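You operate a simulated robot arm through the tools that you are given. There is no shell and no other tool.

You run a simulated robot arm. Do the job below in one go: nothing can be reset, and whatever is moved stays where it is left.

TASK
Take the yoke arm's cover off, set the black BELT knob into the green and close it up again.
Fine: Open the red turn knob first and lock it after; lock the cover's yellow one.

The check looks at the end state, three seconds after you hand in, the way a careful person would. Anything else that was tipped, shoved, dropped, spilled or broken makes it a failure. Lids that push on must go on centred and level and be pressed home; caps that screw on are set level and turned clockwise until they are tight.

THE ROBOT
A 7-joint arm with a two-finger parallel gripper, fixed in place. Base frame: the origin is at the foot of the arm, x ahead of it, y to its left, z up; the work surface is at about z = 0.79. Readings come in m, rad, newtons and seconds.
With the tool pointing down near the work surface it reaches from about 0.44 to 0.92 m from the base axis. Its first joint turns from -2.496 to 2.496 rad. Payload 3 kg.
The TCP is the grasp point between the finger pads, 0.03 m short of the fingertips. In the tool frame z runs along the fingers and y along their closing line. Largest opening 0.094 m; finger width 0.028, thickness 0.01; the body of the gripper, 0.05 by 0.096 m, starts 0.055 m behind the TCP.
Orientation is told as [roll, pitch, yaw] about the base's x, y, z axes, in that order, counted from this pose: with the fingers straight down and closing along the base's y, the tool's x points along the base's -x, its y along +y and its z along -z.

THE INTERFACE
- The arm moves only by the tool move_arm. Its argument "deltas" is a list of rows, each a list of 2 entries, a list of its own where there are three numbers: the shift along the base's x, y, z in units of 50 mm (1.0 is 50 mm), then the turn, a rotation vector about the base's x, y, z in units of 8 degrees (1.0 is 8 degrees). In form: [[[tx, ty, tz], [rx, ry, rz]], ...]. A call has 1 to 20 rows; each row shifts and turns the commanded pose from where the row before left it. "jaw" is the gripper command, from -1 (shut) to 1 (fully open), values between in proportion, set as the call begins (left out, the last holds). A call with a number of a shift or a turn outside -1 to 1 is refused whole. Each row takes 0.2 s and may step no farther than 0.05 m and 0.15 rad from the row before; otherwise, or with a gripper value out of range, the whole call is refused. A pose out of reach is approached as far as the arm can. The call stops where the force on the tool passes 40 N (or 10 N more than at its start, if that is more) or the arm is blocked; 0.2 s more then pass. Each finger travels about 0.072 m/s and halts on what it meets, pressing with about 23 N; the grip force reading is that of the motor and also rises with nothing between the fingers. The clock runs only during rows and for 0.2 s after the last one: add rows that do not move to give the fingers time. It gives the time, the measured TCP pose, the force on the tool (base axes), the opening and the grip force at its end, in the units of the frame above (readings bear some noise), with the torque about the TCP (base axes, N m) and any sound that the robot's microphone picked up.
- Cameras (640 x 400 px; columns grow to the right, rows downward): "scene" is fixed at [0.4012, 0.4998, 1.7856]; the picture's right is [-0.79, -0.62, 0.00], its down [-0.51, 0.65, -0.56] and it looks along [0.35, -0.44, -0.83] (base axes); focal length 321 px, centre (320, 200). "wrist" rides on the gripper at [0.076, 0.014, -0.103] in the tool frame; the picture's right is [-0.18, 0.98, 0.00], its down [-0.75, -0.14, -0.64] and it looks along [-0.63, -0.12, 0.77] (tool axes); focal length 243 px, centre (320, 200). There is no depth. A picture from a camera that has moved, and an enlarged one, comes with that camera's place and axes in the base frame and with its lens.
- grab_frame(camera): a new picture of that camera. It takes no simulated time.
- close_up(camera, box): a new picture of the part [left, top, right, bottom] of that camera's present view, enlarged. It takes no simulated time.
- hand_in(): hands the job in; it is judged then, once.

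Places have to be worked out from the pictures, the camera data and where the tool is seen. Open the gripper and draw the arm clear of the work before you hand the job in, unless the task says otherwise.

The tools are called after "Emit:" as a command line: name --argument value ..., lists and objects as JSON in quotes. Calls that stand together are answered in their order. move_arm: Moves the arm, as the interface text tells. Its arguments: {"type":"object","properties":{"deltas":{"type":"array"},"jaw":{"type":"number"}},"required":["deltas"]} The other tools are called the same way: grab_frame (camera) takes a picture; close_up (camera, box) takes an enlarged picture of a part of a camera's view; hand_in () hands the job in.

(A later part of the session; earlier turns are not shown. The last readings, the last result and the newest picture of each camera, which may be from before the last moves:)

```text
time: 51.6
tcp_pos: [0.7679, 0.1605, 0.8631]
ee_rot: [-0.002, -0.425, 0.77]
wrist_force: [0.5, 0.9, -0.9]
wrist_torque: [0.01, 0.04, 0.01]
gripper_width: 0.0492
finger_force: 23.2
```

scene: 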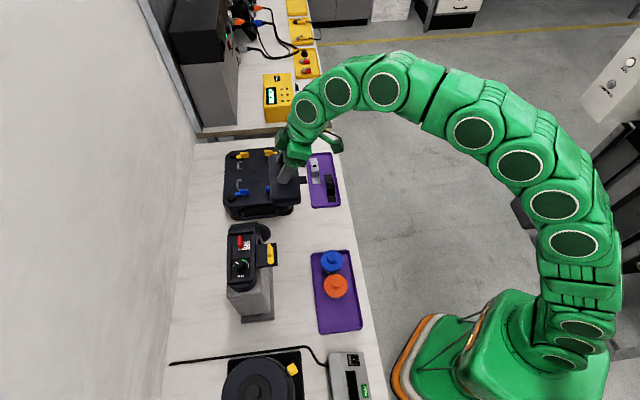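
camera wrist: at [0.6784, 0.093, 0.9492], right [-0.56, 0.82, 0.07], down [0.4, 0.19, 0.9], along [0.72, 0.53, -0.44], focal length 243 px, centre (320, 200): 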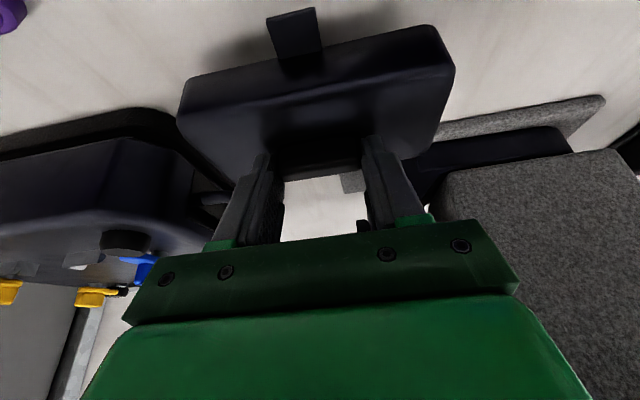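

Emit:
move_arm --deltas '[[[0, 0, -0.04], [0, 0, 0]], [[0, 0, -0.04], [0, 0, 0]], [[0, 0, -0.03], [0, 0, 0]], [[0, 0, 0], [0, 0, 0]]]'

Emit:
close_up --camera "wrist" --box '[160, 0, 480, 200]'

```text
time: 52.6
tcp_pos: [0.7684, 0.1616, 0.8561]
ee_rot: [-0.003, -0.425, 0.77]
wrist_force: [-2.8, 0.1, 9.4]
wrist_torque: [-0.17, 0.46, -0.03]
gripper_width: 0.0493
finger_force: 23.2
```

```text
2.00 times, centred on (320, 100) of wrist
camera zoom: at [0.6796, 0.0944, 0.9183], right [-0.56, 0.82, 0.07], down [0.4, 0.19, 0.9], along [0.72, 0.53, -0.44], focal length 485 px, centre (320, 400)
```

zoom: 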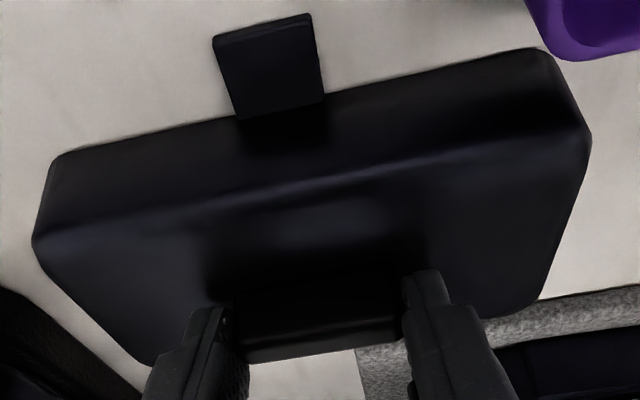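

Contact at z≈0.856, but the wrist view shows the cover's corner only a few mm from the purple tray. I'll lift it again, shift about 12 mm away from the tray, and set it down.

Emit:
move_arm --deltas '[[[0, 0, 0.15], [0, 0, 0]], [[0, 0, 0.15], [0, 0, 0]], [[0.12, -0.05, 0], [0, 0, 0]], [[0.12, -0.05, 0], [0, 0, 0]], [[0, 0, -0.1], [0, 0, 0]], [[0, 0, 0], [0, 0, 0]]]'

Emit:
close_up --camera "wrist" --box '[160, 0, 480, 200]'

Emit:
close_up --camera "scene" --box '[260, 200, 330, 270]'

```text
time: 54.0
tcp_pos: [0.7814, 0.1563, 0.8678]
ee_rot: [-0.001, -0.426, 0.77]
wrist_force: [-0.1, 0.0, -0.9]
wrist_torque: [0.0, -0.04, 0.0]
gripper_width: 0.0494
finger_force: 23.0
```

```text
2.00 times, centred on (320, 100) of wrist
camera zoom: at [0.6915, 0.0891, 0.9283], right [-0.56, 0.82, 0.07], down [0.4, 0.19, 0.9], along [0.72, 0.53, -0.44], focal length 485 px, centre (320, 400)
```

zoom: 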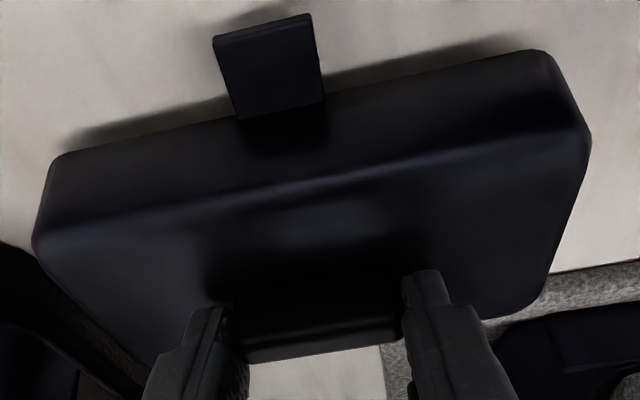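

```text
5.71 times, centred on (295, 235) of scene
camera zoom: at [0.4012, 0.4998, 1.7856], right [-0.79, -0.62, 0.0], down [-0.51, 0.65, -0.56], along [0.35, -0.44, -0.83], focal length 1837 px, centre (463, 0)
```

zoom: 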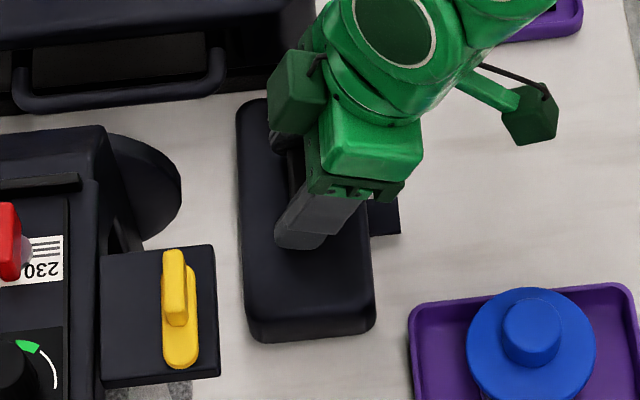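

Clear on all sides now. I'll lower the last ~11 mm slowly.

Emit:
move_arm --deltas '[[[0, 0, -0.06], [0, 0, 0]], [[0, 0, -0.06], [0, 0, 0]], [[0, 0, -0.04], [0, 0, 0]], [[0, 0, -0.03], [0, 0, 0]], [[0, 0, -0.03], [0, 0, 0]], [[0, 0, 0], [0, 0, 0]]]'

```text
time: 55.4
tcp_pos: [0.7814, 0.1558, 0.8562]
ee_rot: [-0.002, -0.427, 0.771]
wrist_force: [-7.8, 1.3, 22.7]
wrist_torque: [0.11, 0.3, 0.2]
gripper_width: 0.0494
finger_force: 23.2
```

The cover is resting on the table (23 N). I'll relieve the push by about 0.8 mm, note the pose, and open.

Emit:
move_arm --deltas '[[[0, 0, 0.015], [0, 0, 0]], [[0, 0, 0], [0, 0, 0]]]'

Emit:
move_arm --deltas '[[[0, 0, 0], [0, 0, 0]], [[0, 0, 0], [0, 0, 0]], [[0, 0, 0], [0, 0, 0]]]' --jaw 0.5

Emit:
close_up --camera "scene" --box '[260, 200, 330, 270]'

Emit:
close_up --camera "wrist" --box '[160, 0, 480, 200]'

```text
time: 56.0
tcp_pos: [0.7811, 0.1558, 0.8569]
ee_rot: [-0.002, -0.427, 0.769]
wrist_force: [-0.2, 6.0, 18.1]
wrist_torque: [0.44, -0.18, 0.05]
gripper_width: 0.0493
finger_force: 23.2
```

```text
time: 56.8
tcp_pos: [0.7811, 0.156, 0.8579]
ee_rot: [-0.001, -0.426, 0.771]
wrist_force: [2.2, -5.4, 19.0]
wrist_torque: [-0.01, 0.06, -0.06]
gripper_width: 0.069
finger_force: 0.0
```

```text
5.71 times, centred on (295, 235) of scene
camera zoom: at [0.4012, 0.4998, 1.7856], right [-0.79, -0.62, 0.0], down [-0.51, 0.65, -0.56], along [0.35, -0.44, -0.83], focal length 1837 px, centre (463, 0)
```

zoom: 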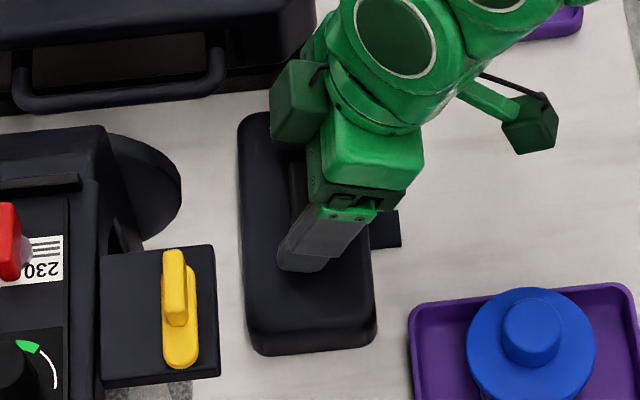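

```text
2.00 times, centred on (320, 100) of wrist
camera zoom: at [0.6915, 0.0886, 0.918], right [-0.56, 0.82, 0.07], down [0.4, 0.19, 0.9], along [0.72, 0.53, -0.44], focal length 485 px, centre (320, 400)
```

zoom: 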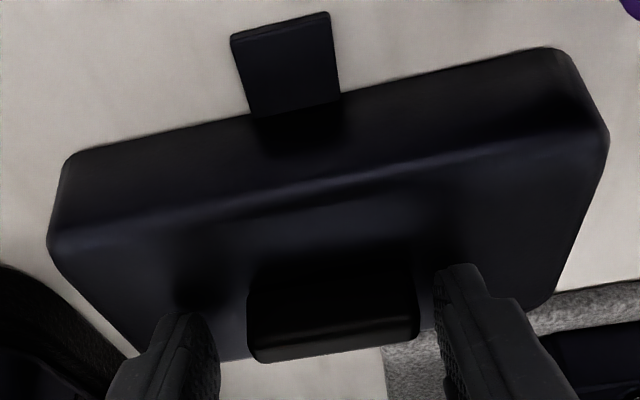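

The cover now rests on the table, released (it shifted a few mm along its length as the fingers opened, which is harmless). I'll lift straight up and away.

Emit:
move_arm --deltas '[[[0, 0, 0.1], [0, 0, 0]], [[0, 0, 0.3], [0, 0, 0]], [[0, 0, 0.8], [0, 0, 0]], [[0, 0, 0.8], [0, 0, 0]], [[0, 0, 0.8], [0, 0, 0]], [[0, 0, 0.8], [0, 0, 0]], [[0, 0, 0.8], [0, 0, 0]], [[0, 0, 0.8], [0, 0, 0]], [[0, 0, 0.6], [0, 0, 0]], [[0, 0, 0], [0, 0, 0]]]'

Emit:
grab_frame --camera "wrist"

Emit:
close_up --camera "scene" --box '[220, 215, 280, 295]'

Emit:
close_up --camera "scene" --box '[260, 200, 330, 270]'

```text
time: 59.0
tcp_pos: [0.7804, 0.1564, 1.1478]
ee_rot: [-0.002, -0.427, 0.768]
wrist_force: [-0.1, 1.0, -0.1]
wrist_torque: [0.01, 0.01, -0.01]
gripper_width: 0.0703
finger_force: 0.1
```

```text
taken
camera wrist: at [0.691, 0.0892, 1.2087], right [-0.56, 0.82, 0.07], down [0.4, 0.19, 0.9], along [0.72, 0.53, -0.44], focal length 243 px, centre (320, 200)
```

wrist: 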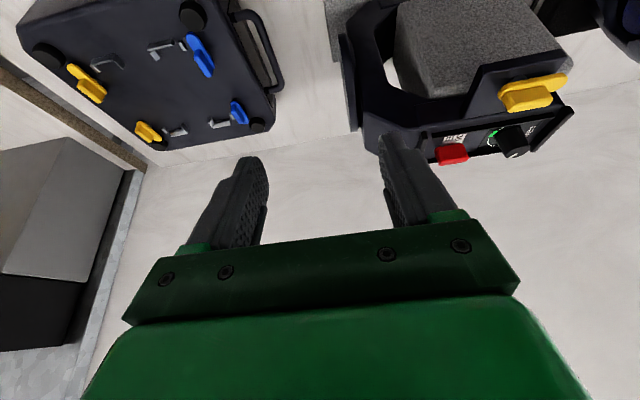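

```text
5.00 times, centred on (250, 255) of scene
camera zoom: at [0.4012, 0.4998, 1.7856], right [-0.79, -0.62, 0.0], down [-0.51, 0.65, -0.56], along [0.35, -0.44, -0.83], focal length 1607 px, centre (670, -75)
```

zoom: 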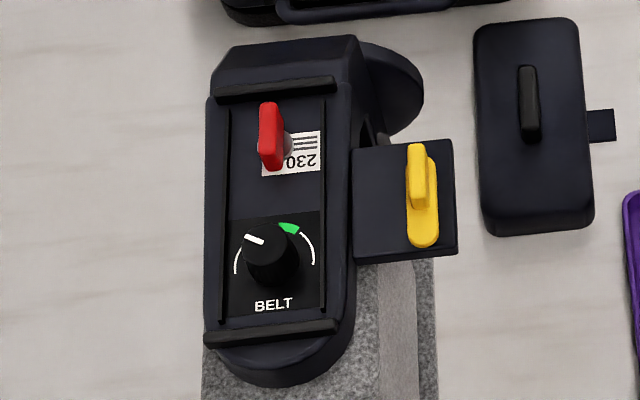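

```text
5.71 times, centred on (295, 235) of scene
camera zoom: at [0.4012, 0.4998, 1.7856], right [-0.79, -0.62, 0.0], down [-0.51, 0.65, -0.56], along [0.35, -0.44, -0.83], focal length 1837 px, centre (463, 0)
```

zoom: 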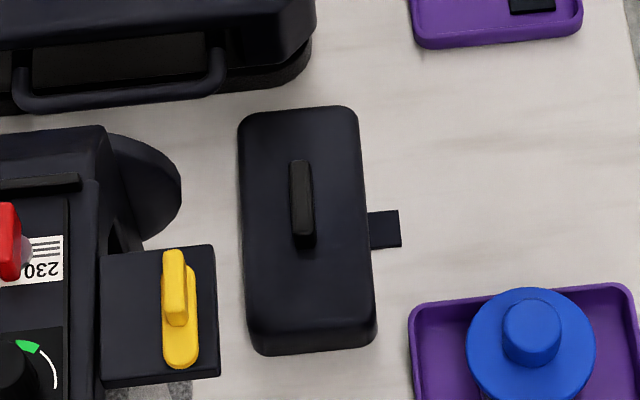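

The cover sits safely on the table. I'll zoom in on the red knob and the BELT dial from the scene camera.

Emit:
close_up --camera "scene" --box '[228, 228, 262, 252]'

Emit:
close_up --camera "scene" --box '[222, 250, 262, 282]'

Emit:
close_up --camera "wrist" --box '[420, 90, 580, 190]'

```text
16.00 times, centred on (245, 240) of scene
camera zoom: at [0.4012, 0.4998, 1.7856], right [-0.79, -0.62, 0.0], down [-0.51, 0.65, -0.56], along [0.35, -0.44, -0.83], focal length 5143 px, centre (1520, -440)
```

zoom: 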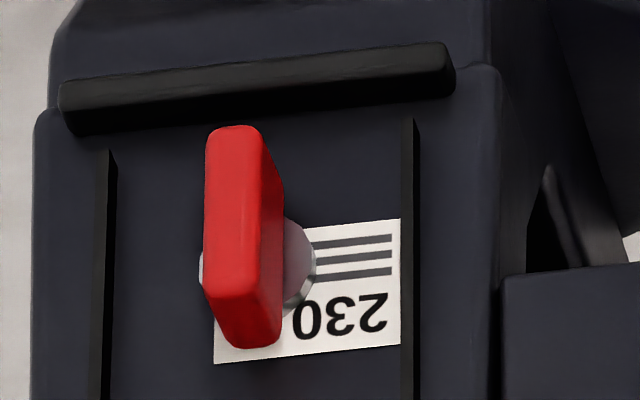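

```text
12.50 times, centred on (242, 266) of scene
camera zoom: at [0.4012, 0.4998, 1.7856], right [-0.79, -0.62, 0.0], down [-0.51, 0.65, -0.56], along [0.35, -0.44, -0.83], focal length 4018 px, centre (1295, -625)
```

zoom: 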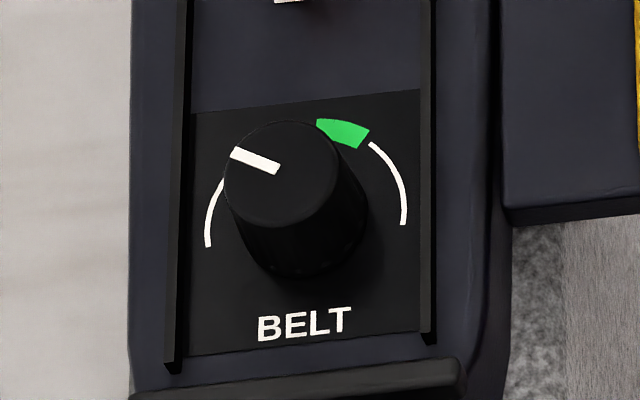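

```text
4.00 times, centred on (500, 140) of wrist
camera zoom: at [0.691, 0.0892, 1.2087], right [-0.56, 0.82, 0.07], down [0.4, 0.19, 0.9], along [0.72, 0.53, -0.44], focal length 970 px, centre (-400, 440)
```

zoom: 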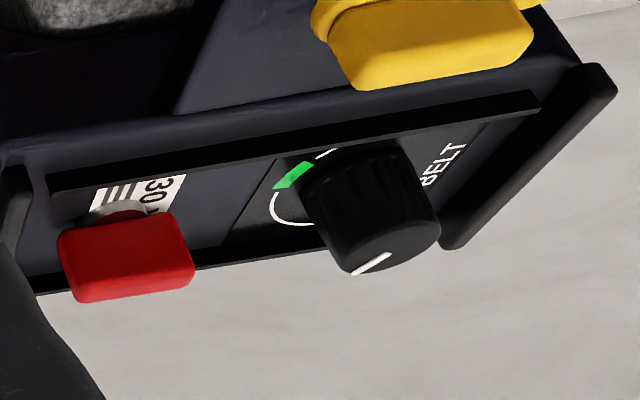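

Red T-bar lies along the arm on a grey post. The BELT pointer reads roughly −65° and the green zone about +5…+36°, partly hidden. I'll level the tool, yaw to about −46° (closing across the red bar) and hover near the red knob, which also puts the camera above the dial.

Emit:
move_arm --deltas '[[[0, 0, 0], [-0.53, 0.55, 0]], [[0, 0, 0], [-0.53, 0.55, 0]], [[0, 0, 0], [-0.53, 0.55, 0]], [[0, 0, 0], [-0.53, 0.55, 0]], [[-0.04, 0.27, 0], [0, 0, -0.94]], [[-0.04, 0.27, 0], [0, 0, -0.94]], [[-0.04, 0.27, 0], [0, 0, -0.94]], [[-0.04, 0.27, 0], [0, 0, -0.94]], [[-0.04, 0.27, 0], [0, 0, -0.94]], [[-0.04, 0.27, 0], [0, 0, -0.94]], [[-0.04, 0.27, 0], [0, 0, -0.94]], [[-0.04, 0.27, 0], [0, 0, -0.94]], [[-0.04, 0.27, -0.1], [0, 0, -0.94]], [[-0.04, 0.27, -0.1], [0, 0, -0.94]], [[-0.04, 0.27, -0.1], [0, 0, -0.94]], [[-0.04, 0.27, -0.1], [0, 0, -0.94]], [[0, 0, 0], [0, 0, 0]], [[0, 0, 0], [0, 0, 0]]]' --jaw -0.2

Emit:
grab_frame --camera "wrist"

Emit:
close_up --camera "wrist" --box '[220, 0, 420, 170]'

```text
time: 62.8
tcp_pos: [0.7562, 0.3189, 1.1275]
ee_rot: [-0.002, 0.0, -0.807]
wrist_force: [-0.7, 0.0, 0.2]
wrist_torque: [0.0, -0.03, -0.01]
gripper_width: 0.0376
finger_force: 0.0
```

```text
taken
camera wrist: at [0.7145, 0.3836, 1.2288], right [0.84, 0.55, 0.0], down [0.42, -0.64, 0.64], along [0.35, -0.54, -0.77], focal length 243 px, centre (320, 200)
```

wrist: 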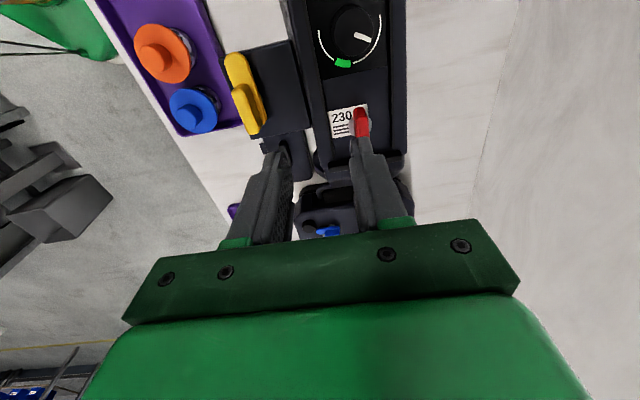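

```text
2.35 times, centred on (320, 85) of wrist
camera zoom: at [0.7145, 0.3836, 1.2288], right [0.84, 0.55, 0.0], down [0.42, -0.64, 0.64], along [0.35, -0.54, -0.77], focal length 571 px, centre (320, 471)
```

zoom: 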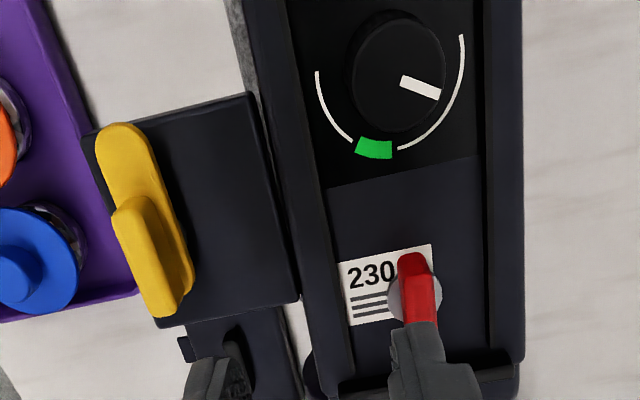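

Now the whole dial is visible. The green zone spans about +5° to +34° (centre ≈19.5°) and the pointer is at about −64°, so it needs about 83° clockwise. The dial centre is about (0.7377, 0.3804). The red pivot is about (0.780, 0.337), so I'll move above it and check reach.

Emit:
move_arm --deltas '[[[0.24, 0.18, -0.15], [0, 0, 0]], [[0.24, 0.18, -0.15], [0, 0, 0]], [[0, 0, -0.05], [0, 0, 0]], [[0, 0, 0], [0, 0, 0]]]'

Emit:
grab_frame --camera "wrist"

Emit:
close_up --camera "wrist" --box '[260, 90, 380, 200]'

Emit:
close_up --camera "scene" --box '[220, 220, 280, 270]'

```text
time: 63.8
tcp_pos: [0.7701, 0.3293, 1.1043]
ee_rot: [0.0, -0.001, -0.807]
wrist_force: [0.1, 0.1, 0.6]
wrist_torque: [0.04, -0.01, 0.01]
gripper_width: 0.0375
finger_force: 0.0
out of reach, approached as far as the arm can: row 1, 2
```

```text
taken
camera wrist: at [0.7282, 0.3944, 1.2061], right [0.84, 0.55, 0.0], down [0.42, -0.64, 0.64], along [0.35, -0.54, -0.77], focal length 243 px, centre (320, 200)
```

wrist: 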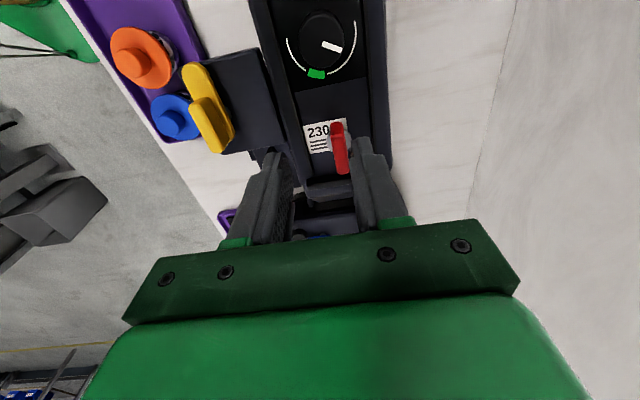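

```text
3.64 times, centred on (320, 145) of wrist
camera zoom: at [0.7282, 0.3944, 1.2061], right [0.84, 0.55, 0.0], down [0.42, -0.64, 0.64], along [0.35, -0.54, -0.77], focal length 882 px, centre (320, 400)
```

zoom: 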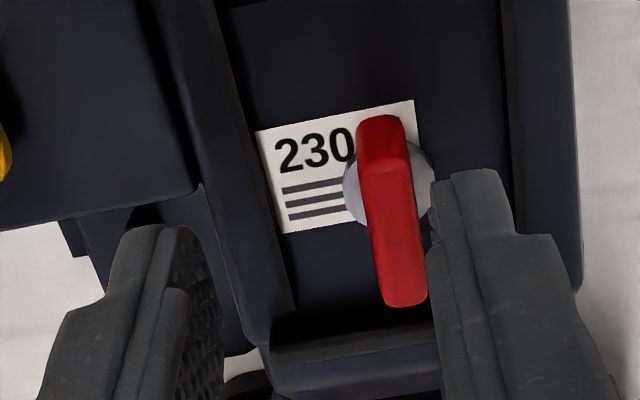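

```text
8.00 times, centred on (250, 245) of scene
camera zoom: at [0.4012, 0.4998, 1.7856], right [-0.79, -0.62, 0.0], down [-0.51, 0.65, -0.56], along [0.35, -0.44, -0.83], focal length 2571 px, centre (880, -160)
```

zoom: 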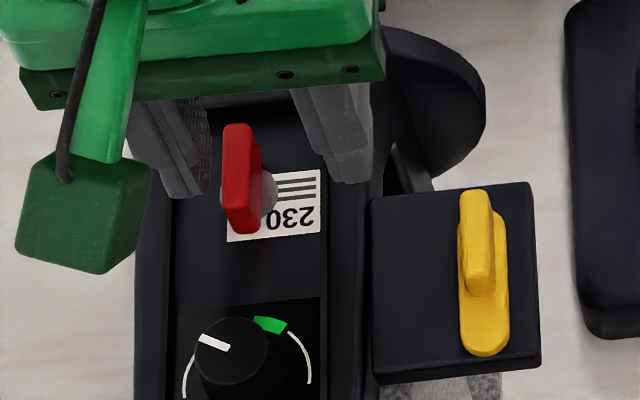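

The red pivot is at about (0.781, 0.337). Reach grows as I go lower, so I'll widen slightly, descend to z≈1.092, then shift outward over the bar.

Emit:
move_arm --deltas '[[[0, 0, -0.12], [0, 0, 0]], [[0, 0, -0.12], [0, 0, 0]], [[0.1, 0.07, 0], [0, 0, 0]], [[0.11, 0.08, 0], [0, 0, 0]], [[0, 0, 0], [0, 0, 0]], [[0, 0, 0], [0, 0, 0]]]' --jaw 0.0

Emit:
close_up --camera "wrist" --box '[260, 90, 380, 200]'

Emit:
close_up --camera "scene" --box '[220, 220, 280, 270]'

```text
time: 65.2
tcp_pos: [0.7773, 0.3354, 1.0866]
ee_rot: [-0.002, -0.002, -0.807]
wrist_force: [0.1, -0.5, 1.1]
wrist_torque: [-0.01, 0.0, -0.03]
gripper_width: 0.047
finger_force: 0.1
out of reach, approached as far as the arm can: row 4
```

```text
3.64 times, centred on (320, 145) of wrist
camera zoom: at [0.7356, 0.4004, 1.19], right [0.84, 0.55, 0.0], down [0.42, -0.64, 0.64], along [0.35, -0.54, -0.77], focal length 882 px, centre (320, 400)
```

zoom: 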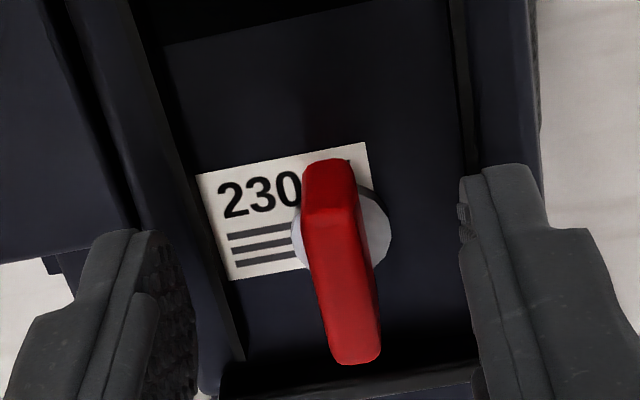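

```text
8.00 times, centred on (250, 245) of scene
camera zoom: at [0.4012, 0.4998, 1.7856], right [-0.79, -0.62, 0.0], down [-0.51, 0.65, -0.56], along [0.35, -0.44, -0.83], focal length 2571 px, centre (880, -160)
```

zoom: 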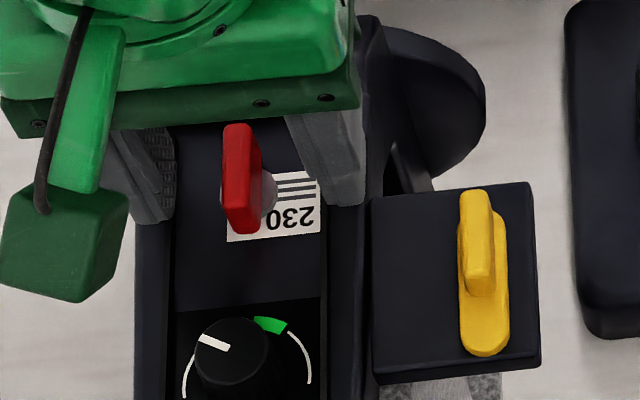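

Nearly centred (about 2–3 mm short in +v). I'll nudge outward and slightly lower, then close loosely around the bar.

Emit:
move_arm --deltas '[[[0.05, 0.02, -0.03], [0, 0, 0]], [[0, 0, 0], [0, 0, 0]]]' --jaw -0.5

Emit:
close_up --camera "wrist" --box '[260, 90, 380, 200]'

```text
time: 65.8
tcp_pos: [0.7797, 0.3378, 1.087]
ee_rot: [-0.001, 0.001, -0.806]
wrist_force: [0.3, 0.3, -0.6]
wrist_torque: [0.0, 0.01, 0.01]
gripper_width: 0.0233
finger_force: 0.1
```

```text
3.64 times, centred on (320, 145) of wrist
camera zoom: at [0.7379, 0.4014, 1.1894], right [0.84, 0.55, 0.0], down [0.42, -0.64, 0.64], along [0.35, -0.54, -0.77], focal length 882 px, centre (320, 400)
```

zoom: 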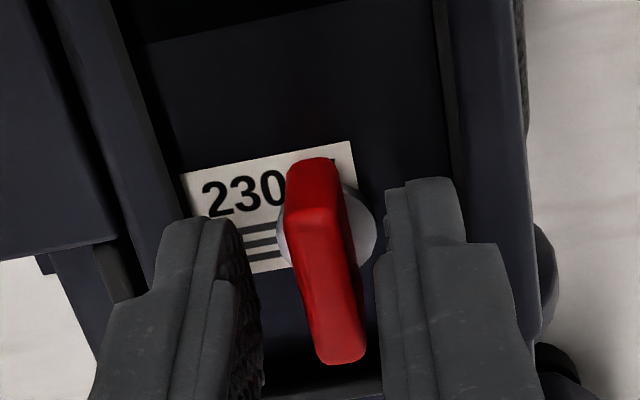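

The bar is centred between the fingers. I'll close loosely (~10.5 mm) and try turning counter-clockwise.

Emit:
move_arm --deltas '[[[0, 0, 0], [0, 0, 0]], [[0, 0, 0], [0, 0, 0.6]], [[0, 0, 0], [0, 0, 0.6]], [[0, 0, 0], [0, 0, 0.6]], [[0, 0, 0], [0, 0, 0]]]' --jaw -0.78

Emit:
close_up --camera "wrist" --box '[260, 90, 380, 200]'

Emit:
close_up --camera "scene" --box '[220, 220, 280, 270]'

```text
time: 67.0
tcp_pos: [0.7796, 0.3373, 1.0859]
ee_rot: [0.0, 0.002, -0.554]
wrist_force: [1.4, 4.2, 1.6]
wrist_torque: [0.17, -0.03, -0.06]
gripper_width: 0.013
finger_force: 2.3
```

```text
3.64 times, centred on (320, 145) of wrist
camera zoom: at [0.7231, 0.3895, 1.1892], right [0.67, 0.74, 0.0], down [0.57, -0.52, 0.64], along [0.47, -0.43, -0.77], focal length 882 px, centre (320, 400)
```

zoom: 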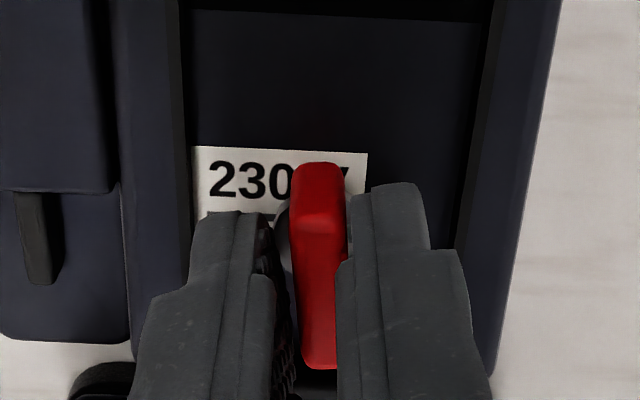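

```text
8.00 times, centred on (250, 245) of scene
camera zoom: at [0.4012, 0.4998, 1.7856], right [-0.79, -0.62, 0.0], down [-0.51, 0.65, -0.56], along [0.35, -0.44, -0.83], focal length 2571 px, centre (880, -160)
```

zoom: 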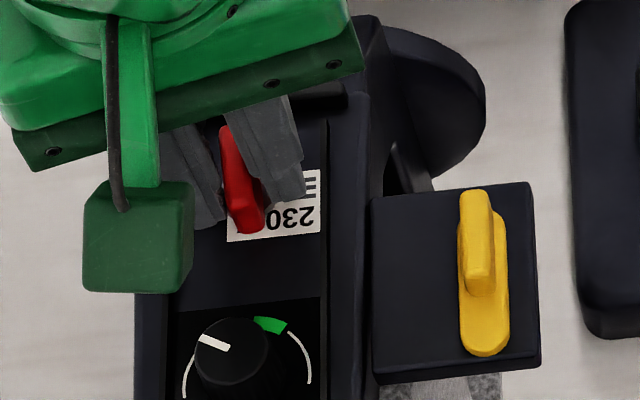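

It turns counter-clockwise freely. I'll continue to about 90°.

Emit:
move_arm --deltas '[[[0, 0, 0], [0, 0, 0.8]], [[0, 0, 0], [0, 0, 0.8]], [[0, 0, 0], [0, 0, 0.8]], [[0, 0, 0], [0, 0, 0.8]], [[0, 0, 0], [0, 0, 0.8]], [[0, 0, 0], [0, 0, 0.8]], [[0, 0, 0], [0, 0, 0]]]'

Emit:
close_up --camera "scene" --box '[220, 220, 280, 270]'

```text
time: 68.6
tcp_pos: [0.7791, 0.336, 1.0869]
ee_rot: [0.001, 0.0, 0.116]
wrist_force: [0.4, -0.5, 0.1]
wrist_torque: [0.02, 0.03, 0.02]
gripper_width: 0.0103
finger_force: 0.1
```

```text
8.00 times, centred on (250, 245) of scene
camera zoom: at [0.4012, 0.4998, 1.7856], right [-0.79, -0.62, 0.0], down [-0.51, 0.65, -0.56], along [0.35, -0.44, -0.83], focal length 2571 px, centre (880, -160)
```

zoom: 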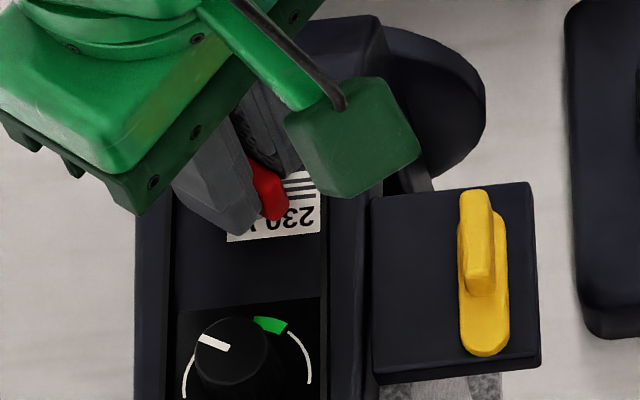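

The lever keeps following. I'll continue the remaining ~42°.

Emit:
move_arm --deltas '[[[0, 0, 0], [0, 0, 0.8]], [[0, 0, 0], [0, 0, 0.8]], [[0, 0, 0], [0, 0, 0.8]], [[0, 0, 0], [0, 0, 0.8]], [[0, 0, 0], [0, 0, 0.8]], [[0, 0, 0], [0, 0, 0.8]], [[0, 0, 0], [0, 0, 0.3]], [[0, 0, 0], [0, 0, 0]]]'

Emit:
close_up --camera "scene" --box '[220, 220, 280, 270]'

Emit:
close_up --camera "wrist" --box '[260, 90, 380, 200]'

```text
time: 70.4
tcp_pos: [0.7797, 0.3363, 1.088]
ee_rot: [-0.001, 0.0, 0.83]
wrist_force: [0.8, 0.1, -1.1]
wrist_torque: [-0.04, 0.05, 0.0]
gripper_width: 0.0111
finger_force: 0.5
```

```text
8.00 times, centred on (250, 245) of scene
camera zoom: at [0.4012, 0.4998, 1.7856], right [-0.79, -0.62, 0.0], down [-0.51, 0.65, -0.56], along [0.35, -0.44, -0.83], focal length 2571 px, centre (880, -160)
```

zoom: 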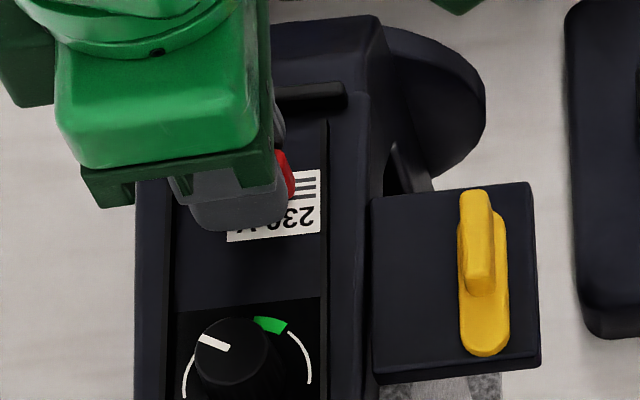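

```text
3.64 times, centred on (320, 145) of wrist
camera zoom: at [0.7188, 0.2902, 1.1895], right [-0.6, 0.8, 0.0], down [0.61, 0.46, 0.64], along [0.51, 0.38, -0.77], focal length 882 px, centre (320, 400)
```

zoom: 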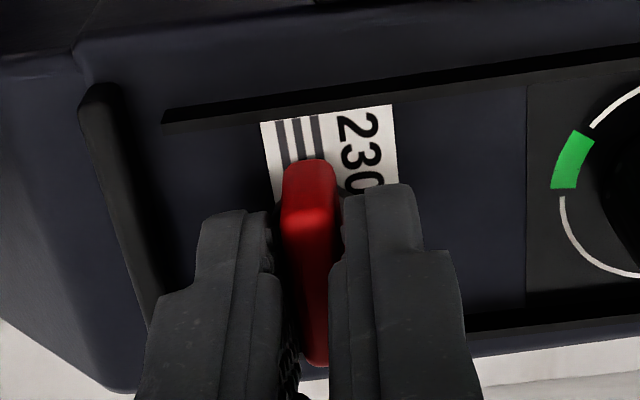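

The bar is now across the arm (~90°). I'll push a few degrees further to feel for the end stop.

Emit:
move_arm --deltas '[[[0, 0, 0], [0, 0, 0.6]], [[0, 0, 0], [0, 0, 0.4]], [[0, 0, 0], [0, 0, 0]]]'

Emit:
close_up --camera "wrist" --box '[260, 90, 380, 200]'

```text
time: 71.2
tcp_pos: [0.7792, 0.3357, 1.0877]
ee_rot: [-0.001, -0.001, 0.964]
wrist_force: [6.7, -4.0, 1.2]
wrist_torque: [0.31, -0.51, -1.16]
gripper_width: 0.013
finger_force: 45.2
```

```text
3.64 times, centred on (320, 145) of wrist
camera zoom: at [0.7256, 0.2815, 1.1892], right [-0.7, 0.71, 0.0], down [0.54, 0.54, 0.64], along [0.46, 0.45, -0.77], focal length 882 px, centre (320, 400)
```

zoom: 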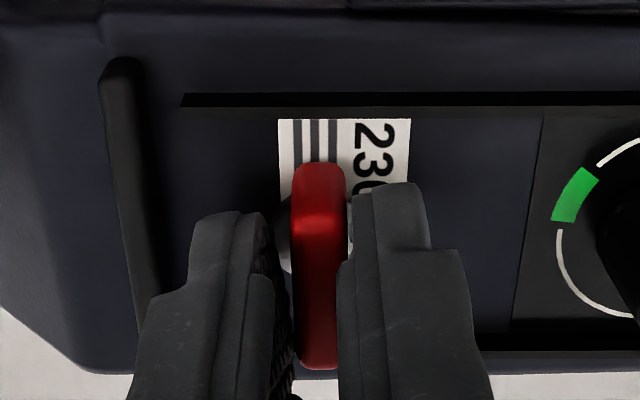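

The end stop is felt at 90°, so the red knob is fully open. I'll back off the torque, open, and lift away.

Emit:
move_arm --deltas '[[[0, 0, 0], [0, 0, -0.8]], [[0, 0, 0], [0, 0, 0]]]' --jaw -0.4

Emit:
move_arm --deltas '[[[-0.02, -0.02, 0.25], [0, 0, 0]], [[-0.1, -0.1, 0.25], [0, 0, 0]], [[0, 0, 0], [0, 0, 0]]]' --jaw 0.0

Emit:
grab_frame --camera "wrist"

Emit:
close_up --camera "scene" --box '[220, 220, 280, 270]'

```text
time: 71.8
tcp_pos: [0.7792, 0.337, 1.0872]
ee_rot: [0.0, 0.0, 0.855]
wrist_force: [-0.7, 0.0, -0.6]
wrist_torque: [0.0, 0.01, 0.04]
gripper_width: 0.0284
finger_force: 0.0
```

```text
time: 72.6
tcp_pos: [0.7736, 0.3309, 1.1036]
ee_rot: [-0.002, 0.002, 0.856]
wrist_force: [-0.4, -0.4, 0.3]
wrist_torque: [-0.02, 0.0, -0.03]
gripper_width: 0.047
finger_force: 0.2
out of reach, approached as far as the arm can: row 1
```

```text
taken
camera wrist: at [0.7134, 0.2827, 1.2054], right [-0.62, 0.78, 0.0], down [0.6, 0.48, 0.64], along [0.5, 0.4, -0.77], focal length 243 px, centre (320, 200)
```

wrist: 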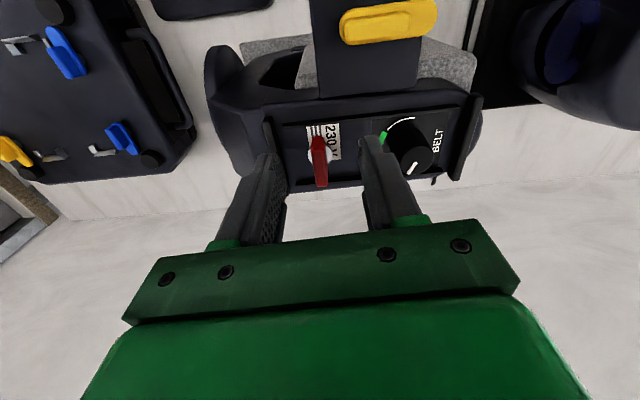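

```text
8.00 times, centred on (250, 245) of scene
camera zoom: at [0.4012, 0.4998, 1.7856], right [-0.79, -0.62, 0.0], down [-0.51, 0.65, -0.56], along [0.35, -0.44, -0.83], focal length 2571 px, centre (880, -160)
```

zoom: 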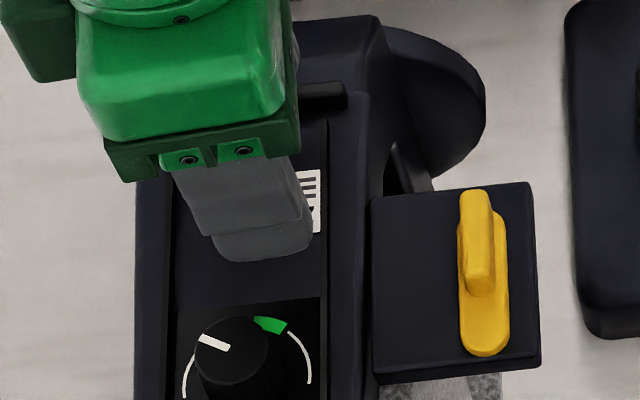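

Next the BELT knob at about (0.738, 0.380). I'll move above it at z≈1.108 with a ~40 mm opening and check alignment.

Emit:
move_arm --deltas '[[[-0.1, 0.1, 0.06], [0, 0, 0]], [[-0.2, 0.3, 0.03], [0, 0, 0]], [[-0.2, 0.3, 0], [0, 0, 0]], [[-0.22, 0.29, 0], [0, 0, 0]], [[0, 0, 0], [0, 0, 0]]]' --jaw -0.15

Emit:
grab_frame --camera "wrist"

Emit:
close_up --camera "wrist" --box '[260, 90, 380, 200]'

Emit:
close_up --camera "scene" --box '[220, 230, 280, 290]'

```text
time: 73.8
tcp_pos: [0.7361, 0.3795, 1.1072]
ee_rot: [0.0, -0.002, 0.854]
wrist_force: [-0.6, 0.6, 0.2]
wrist_torque: [-0.02, -0.02, 0.01]
gripper_width: 0.0399
finger_force: 0.0
```

```text
taken
camera wrist: at [0.6767, 0.3319, 1.2094], right [-0.62, 0.78, 0.0], down [0.6, 0.48, 0.64], along [0.5, 0.4, -0.77], focal length 243 px, centre (320, 200)
```

wrist: 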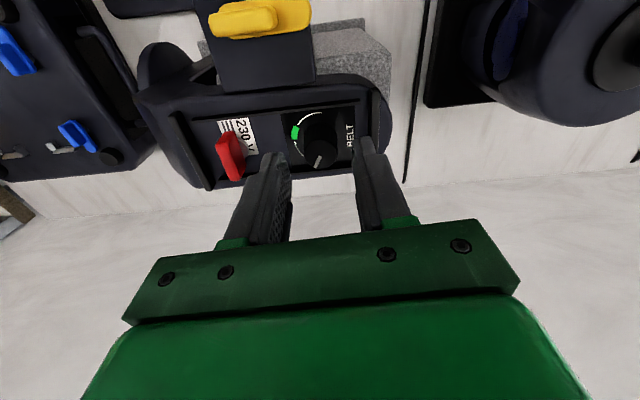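

```text
3.64 times, centred on (320, 145) of wrist
camera zoom: at [0.6767, 0.3319, 1.2094], right [-0.62, 0.78, 0.0], down [0.6, 0.48, 0.64], along [0.5, 0.4, -0.77], focal length 882 px, centre (320, 400)
```

zoom: 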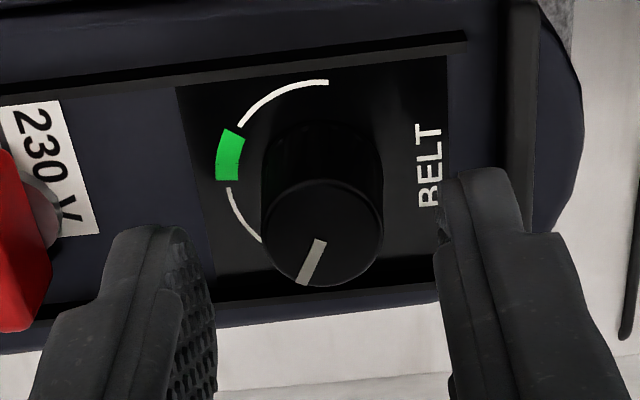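

```text
6.67 times, centred on (250, 260) of scene
camera zoom: at [0.4012, 0.4998, 1.7856], right [-0.79, -0.62, 0.0], down [-0.51, 0.65, -0.56], along [0.35, -0.44, -0.83], focal length 2143 px, centre (787, -200)
```

zoom: 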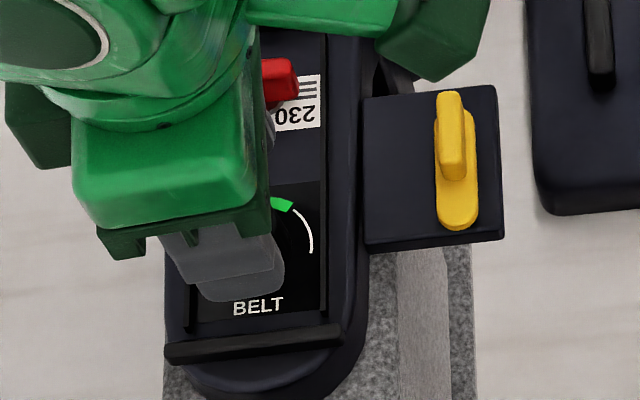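

The knob top is well centred (about 2.5 mm further out). I'll correct, narrow the opening to ~32 mm and descend to z≈1.087.

Emit:
move_arm --deltas '[[[0.036, 0.036, 0], [0, 0, 0]], [[0, 0, -0.2], [0, 0, 0]], [[0, 0, -0.2], [0, 0, 0]], [[0, 0, 0], [0, 0, 0]]]' --jaw -0.32

Emit:
close_up --camera "wrist" --box '[260, 90, 380, 200]'

```text
time: 74.8
tcp_pos: [0.7382, 0.3822, 1.088]
ee_rot: [0.001, 0.0, 0.855]
wrist_force: [0.8, -0.1, -0.1]
wrist_torque: [0.01, -0.01, 0.02]
gripper_width: 0.0321
finger_force: 0.1
```

```text
3.64 times, centred on (320, 145) of wrist
camera zoom: at [0.678, 0.3341, 1.19], right [-0.62, 0.78, 0.0], down [0.6, 0.48, 0.64], along [0.5, 0.4, -0.77], focal length 882 px, centre (320, 400)
```

zoom: 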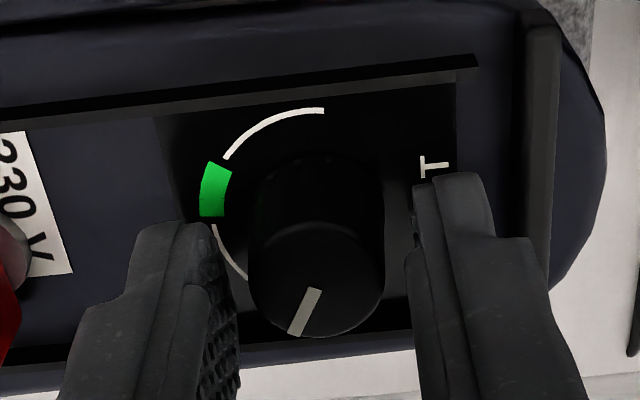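

Alignment is very good. I'll close on the knob and read the forces.

Emit:
move_arm --deltas '[[[0, 0, 0], [0, 0, 0]], [[0, 0, 0], [0, 0, 0]], [[0, 0, 0], [0, 0, 0]]]' --jaw -1

```text
time: 75.6
tcp_pos: [0.738, 0.3824, 1.0874]
ee_rot: [0.002, 0.0, 0.856]
wrist_force: [2.5, -1.8, 0.0]
wrist_torque: [-0.02, -0.13, -0.02]
gripper_width: 0.0225
finger_force: 44.4
```

Well centred (force ~3 N). I'll rotate clockwise 16° and check that the pointer follows.

Emit:
move_arm --deltas '[[[0, 0, 0], [0, 0, -0.5]], [[0, 0, 0], [0, 0, -0.5]], [[0, 0, 0], [0, 0, -0.5]], [[0, 0, 0], [0, 0, -0.5]], [[0, 0, 0], [0, 0, 0]]]'

Emit:
close_up --camera "wrist" --box '[260, 90, 380, 200]'

```text
time: 76.8
tcp_pos: [0.7386, 0.381, 1.0873]
ee_rot: [0.0, -0.002, 0.577]
wrist_force: [15.4, 1.9, 0.4]
wrist_torque: [0.29, -0.65, 0.0]
gripper_width: 0.0226
finger_force: 44.9
```

```text
3.64 times, centred on (320, 145) of wrist
camera zoom: at [0.6675, 0.3523, 1.19], right [-0.38, 0.92, 0.0], down [0.71, 0.29, 0.64], along [0.59, 0.24, -0.77], focal length 882 px, centre (320, 400)
```

zoom: 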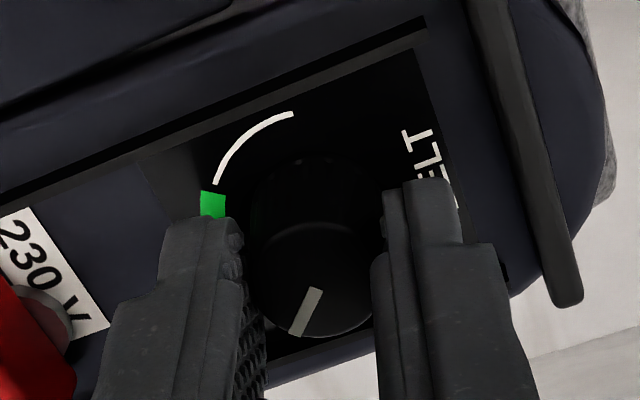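

The pointer turns with the gripper and with no resisting torque. I'll relieve the small lateral offset (+0.7 mm x) and continue clockwise about 34°.

Emit:
move_arm --deltas '[[[0.014, 0.003, 0], [0, 0, -0.6]], [[0, 0, 0], [0, 0, -0.6]], [[0, 0, 0], [0, 0, -0.6]], [[0, 0, 0], [0, 0, -0.6]], [[0, 0, 0], [0, 0, -0.6]], [[0, 0, 0], [0, 0, -0.6]], [[0, 0, 0], [0, 0, -0.6]], [[0, 0, 0], [0, 0, 0]]]'

Emit:
close_up --camera "wrist" --box '[260, 90, 380, 200]'

```text
time: 78.6
tcp_pos: [0.738, 0.3805, 1.0877]
ee_rot: [-0.001, 0.001, -0.012]
wrist_force: [1.7, -23.6, 14.5]
wrist_torque: [-0.78, -0.15, 0.04]
gripper_width: 0.0227
finger_force: 45.2
```

```text
3.64 times, centred on (320, 145) of wrist
camera zoom: at [0.6635, 0.3961, 1.19], right [0.2, 0.98, 0.0], down [0.75, -0.15, 0.64], along [0.63, -0.13, -0.77], focal length 882 px, centre (320, 400)
```

zoom: 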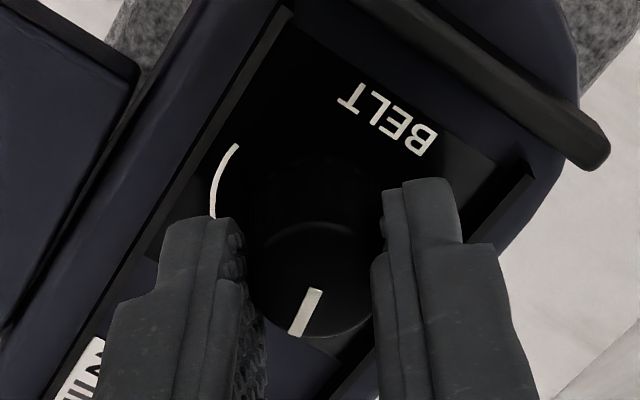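

Still following. I'll relieve −1 mm in y and turn the remaining ~34° clockwise.

Emit:
move_arm --deltas '[[[0, -0.02, 0], [0, 0, -0.6]], [[0, -0.004, 0], [0, 0, -0.6]], [[0, 0, 0], [0, 0, -0.6]], [[0, 0, 0], [0, 0, -0.6]], [[0, 0, 0], [0, 0, -0.6]], [[0, 0, 0], [0, 0, -0.6]], [[0, 0, 0], [0, 0, -0.6]], [[0, 0, 0], [0, 0, 0]]]'

Emit:
close_up --camera "wrist" --box '[260, 90, 380, 200]'

Emit:
close_up --camera "scene" --box '[220, 230, 280, 290]'

```text
time: 80.4
tcp_pos: [0.7377, 0.3786, 1.0874]
ee_rot: [-0.002, 0.0, -0.599]
wrist_force: [-15.1, -27.4, 12.6]
wrist_torque: [-1.03, 0.23, 0.05]
gripper_width: 0.0224
finger_force: 45.4
```

```text
3.64 times, centred on (320, 145) of wrist
camera zoom: at [0.6844, 0.4346, 1.19], right [0.71, 0.71, 0.0], down [0.54, -0.54, 0.64], along [0.45, -0.45, -0.77], focal length 882 px, centre (320, 400)
```

zoom: 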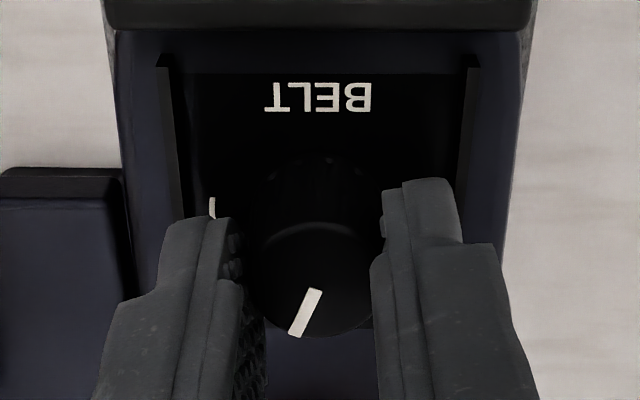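

```text
6.67 times, centred on (250, 260) of scene
camera zoom: at [0.4012, 0.4998, 1.7856], right [-0.79, -0.62, 0.0], down [-0.51, 0.65, -0.56], along [0.35, -0.44, -0.83], focal length 2143 px, centre (787, -200)
```

zoom: 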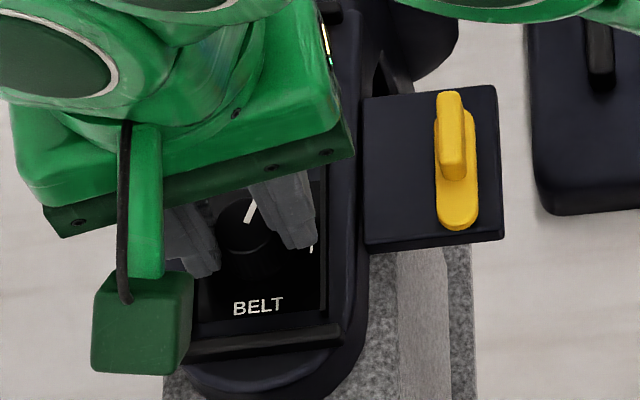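

The pointer should be at about +19–22°, in the green. I'll relieve the lateral load and then open the fingers.

Emit:
move_arm --deltas '[[[-0.012, -0.022, 0], [0, 0, 0]], [[0, 0, 0], [0, 0, 0]]]'

Emit:
move_arm --deltas '[[[0, 0, 0], [0, 0, 0]], [[0, 0, 0.15], [0, 0, 0]], [[-0.1, -0.1, 0.3], [0, 0, 0]], [[0, 0, 0], [0, 0, 0]]]' --jaw -0.32

Emit:
grab_frame --camera "wrist"

Emit:
close_up --camera "wrist" --box '[260, 70, 380, 180]'

Emit:
close_up --camera "scene" --box '[220, 230, 280, 290]'

```text
time: 81.0
tcp_pos: [0.7383, 0.3791, 1.0872]
ee_rot: [-0.001, 0.0, -0.597]
wrist_force: [0.6, -15.1, 7.3]
wrist_torque: [-0.28, 0.02, 0.05]
gripper_width: 0.0224
finger_force: 45.5
```

```text
time: 82.0
tcp_pos: [0.7321, 0.374, 1.1129]
ee_rot: [0.001, 0.0, -0.598]
wrist_force: [-0.7, -0.2, 0.2]
wrist_torque: [-0.01, -0.01, -0.01]
gripper_width: 0.032
finger_force: 0.0
```

```text
taken
camera wrist: at [0.6792, 0.4288, 1.2133], right [0.7, 0.71, 0.0], down [0.54, -0.54, 0.64], along [0.46, -0.45, -0.77], focal length 243 px, centre (320, 200)
```

wrist: 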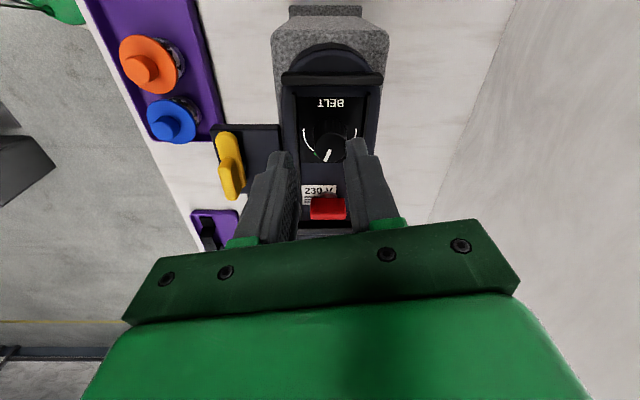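

```text
3.64 times, centred on (320, 125) of wrist
camera zoom: at [0.6792, 0.4288, 1.2133], right [0.7, 0.71, 0.0], down [0.54, -0.54, 0.64], along [0.46, -0.45, -0.77], focal length 882 px, centre (320, 473)
```

zoom: 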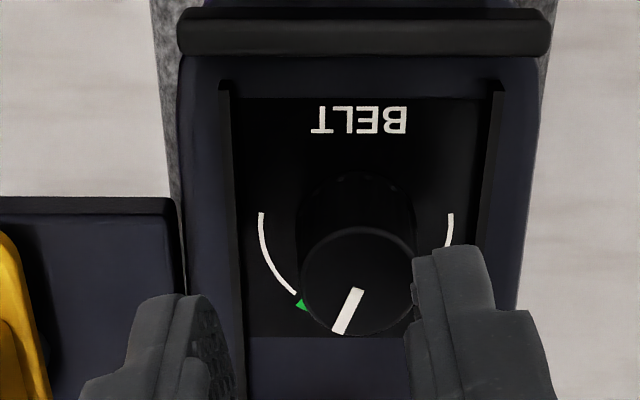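

```text
6.67 times, centred on (250, 260) of scene
camera zoom: at [0.4012, 0.4998, 1.7856], right [-0.79, -0.62, 0.0], down [-0.51, 0.65, -0.56], along [0.35, -0.44, -0.83], focal length 2143 px, centre (787, -200)
```

zoom: 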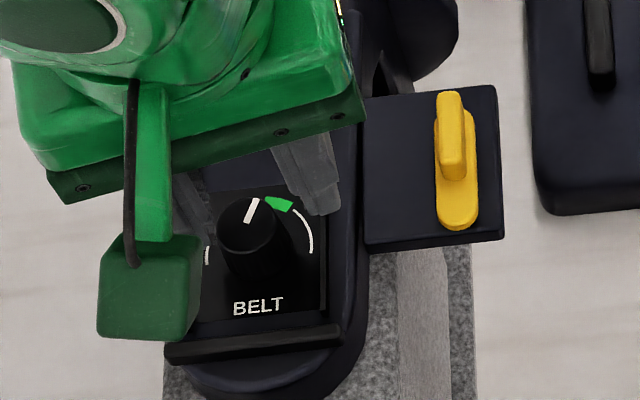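

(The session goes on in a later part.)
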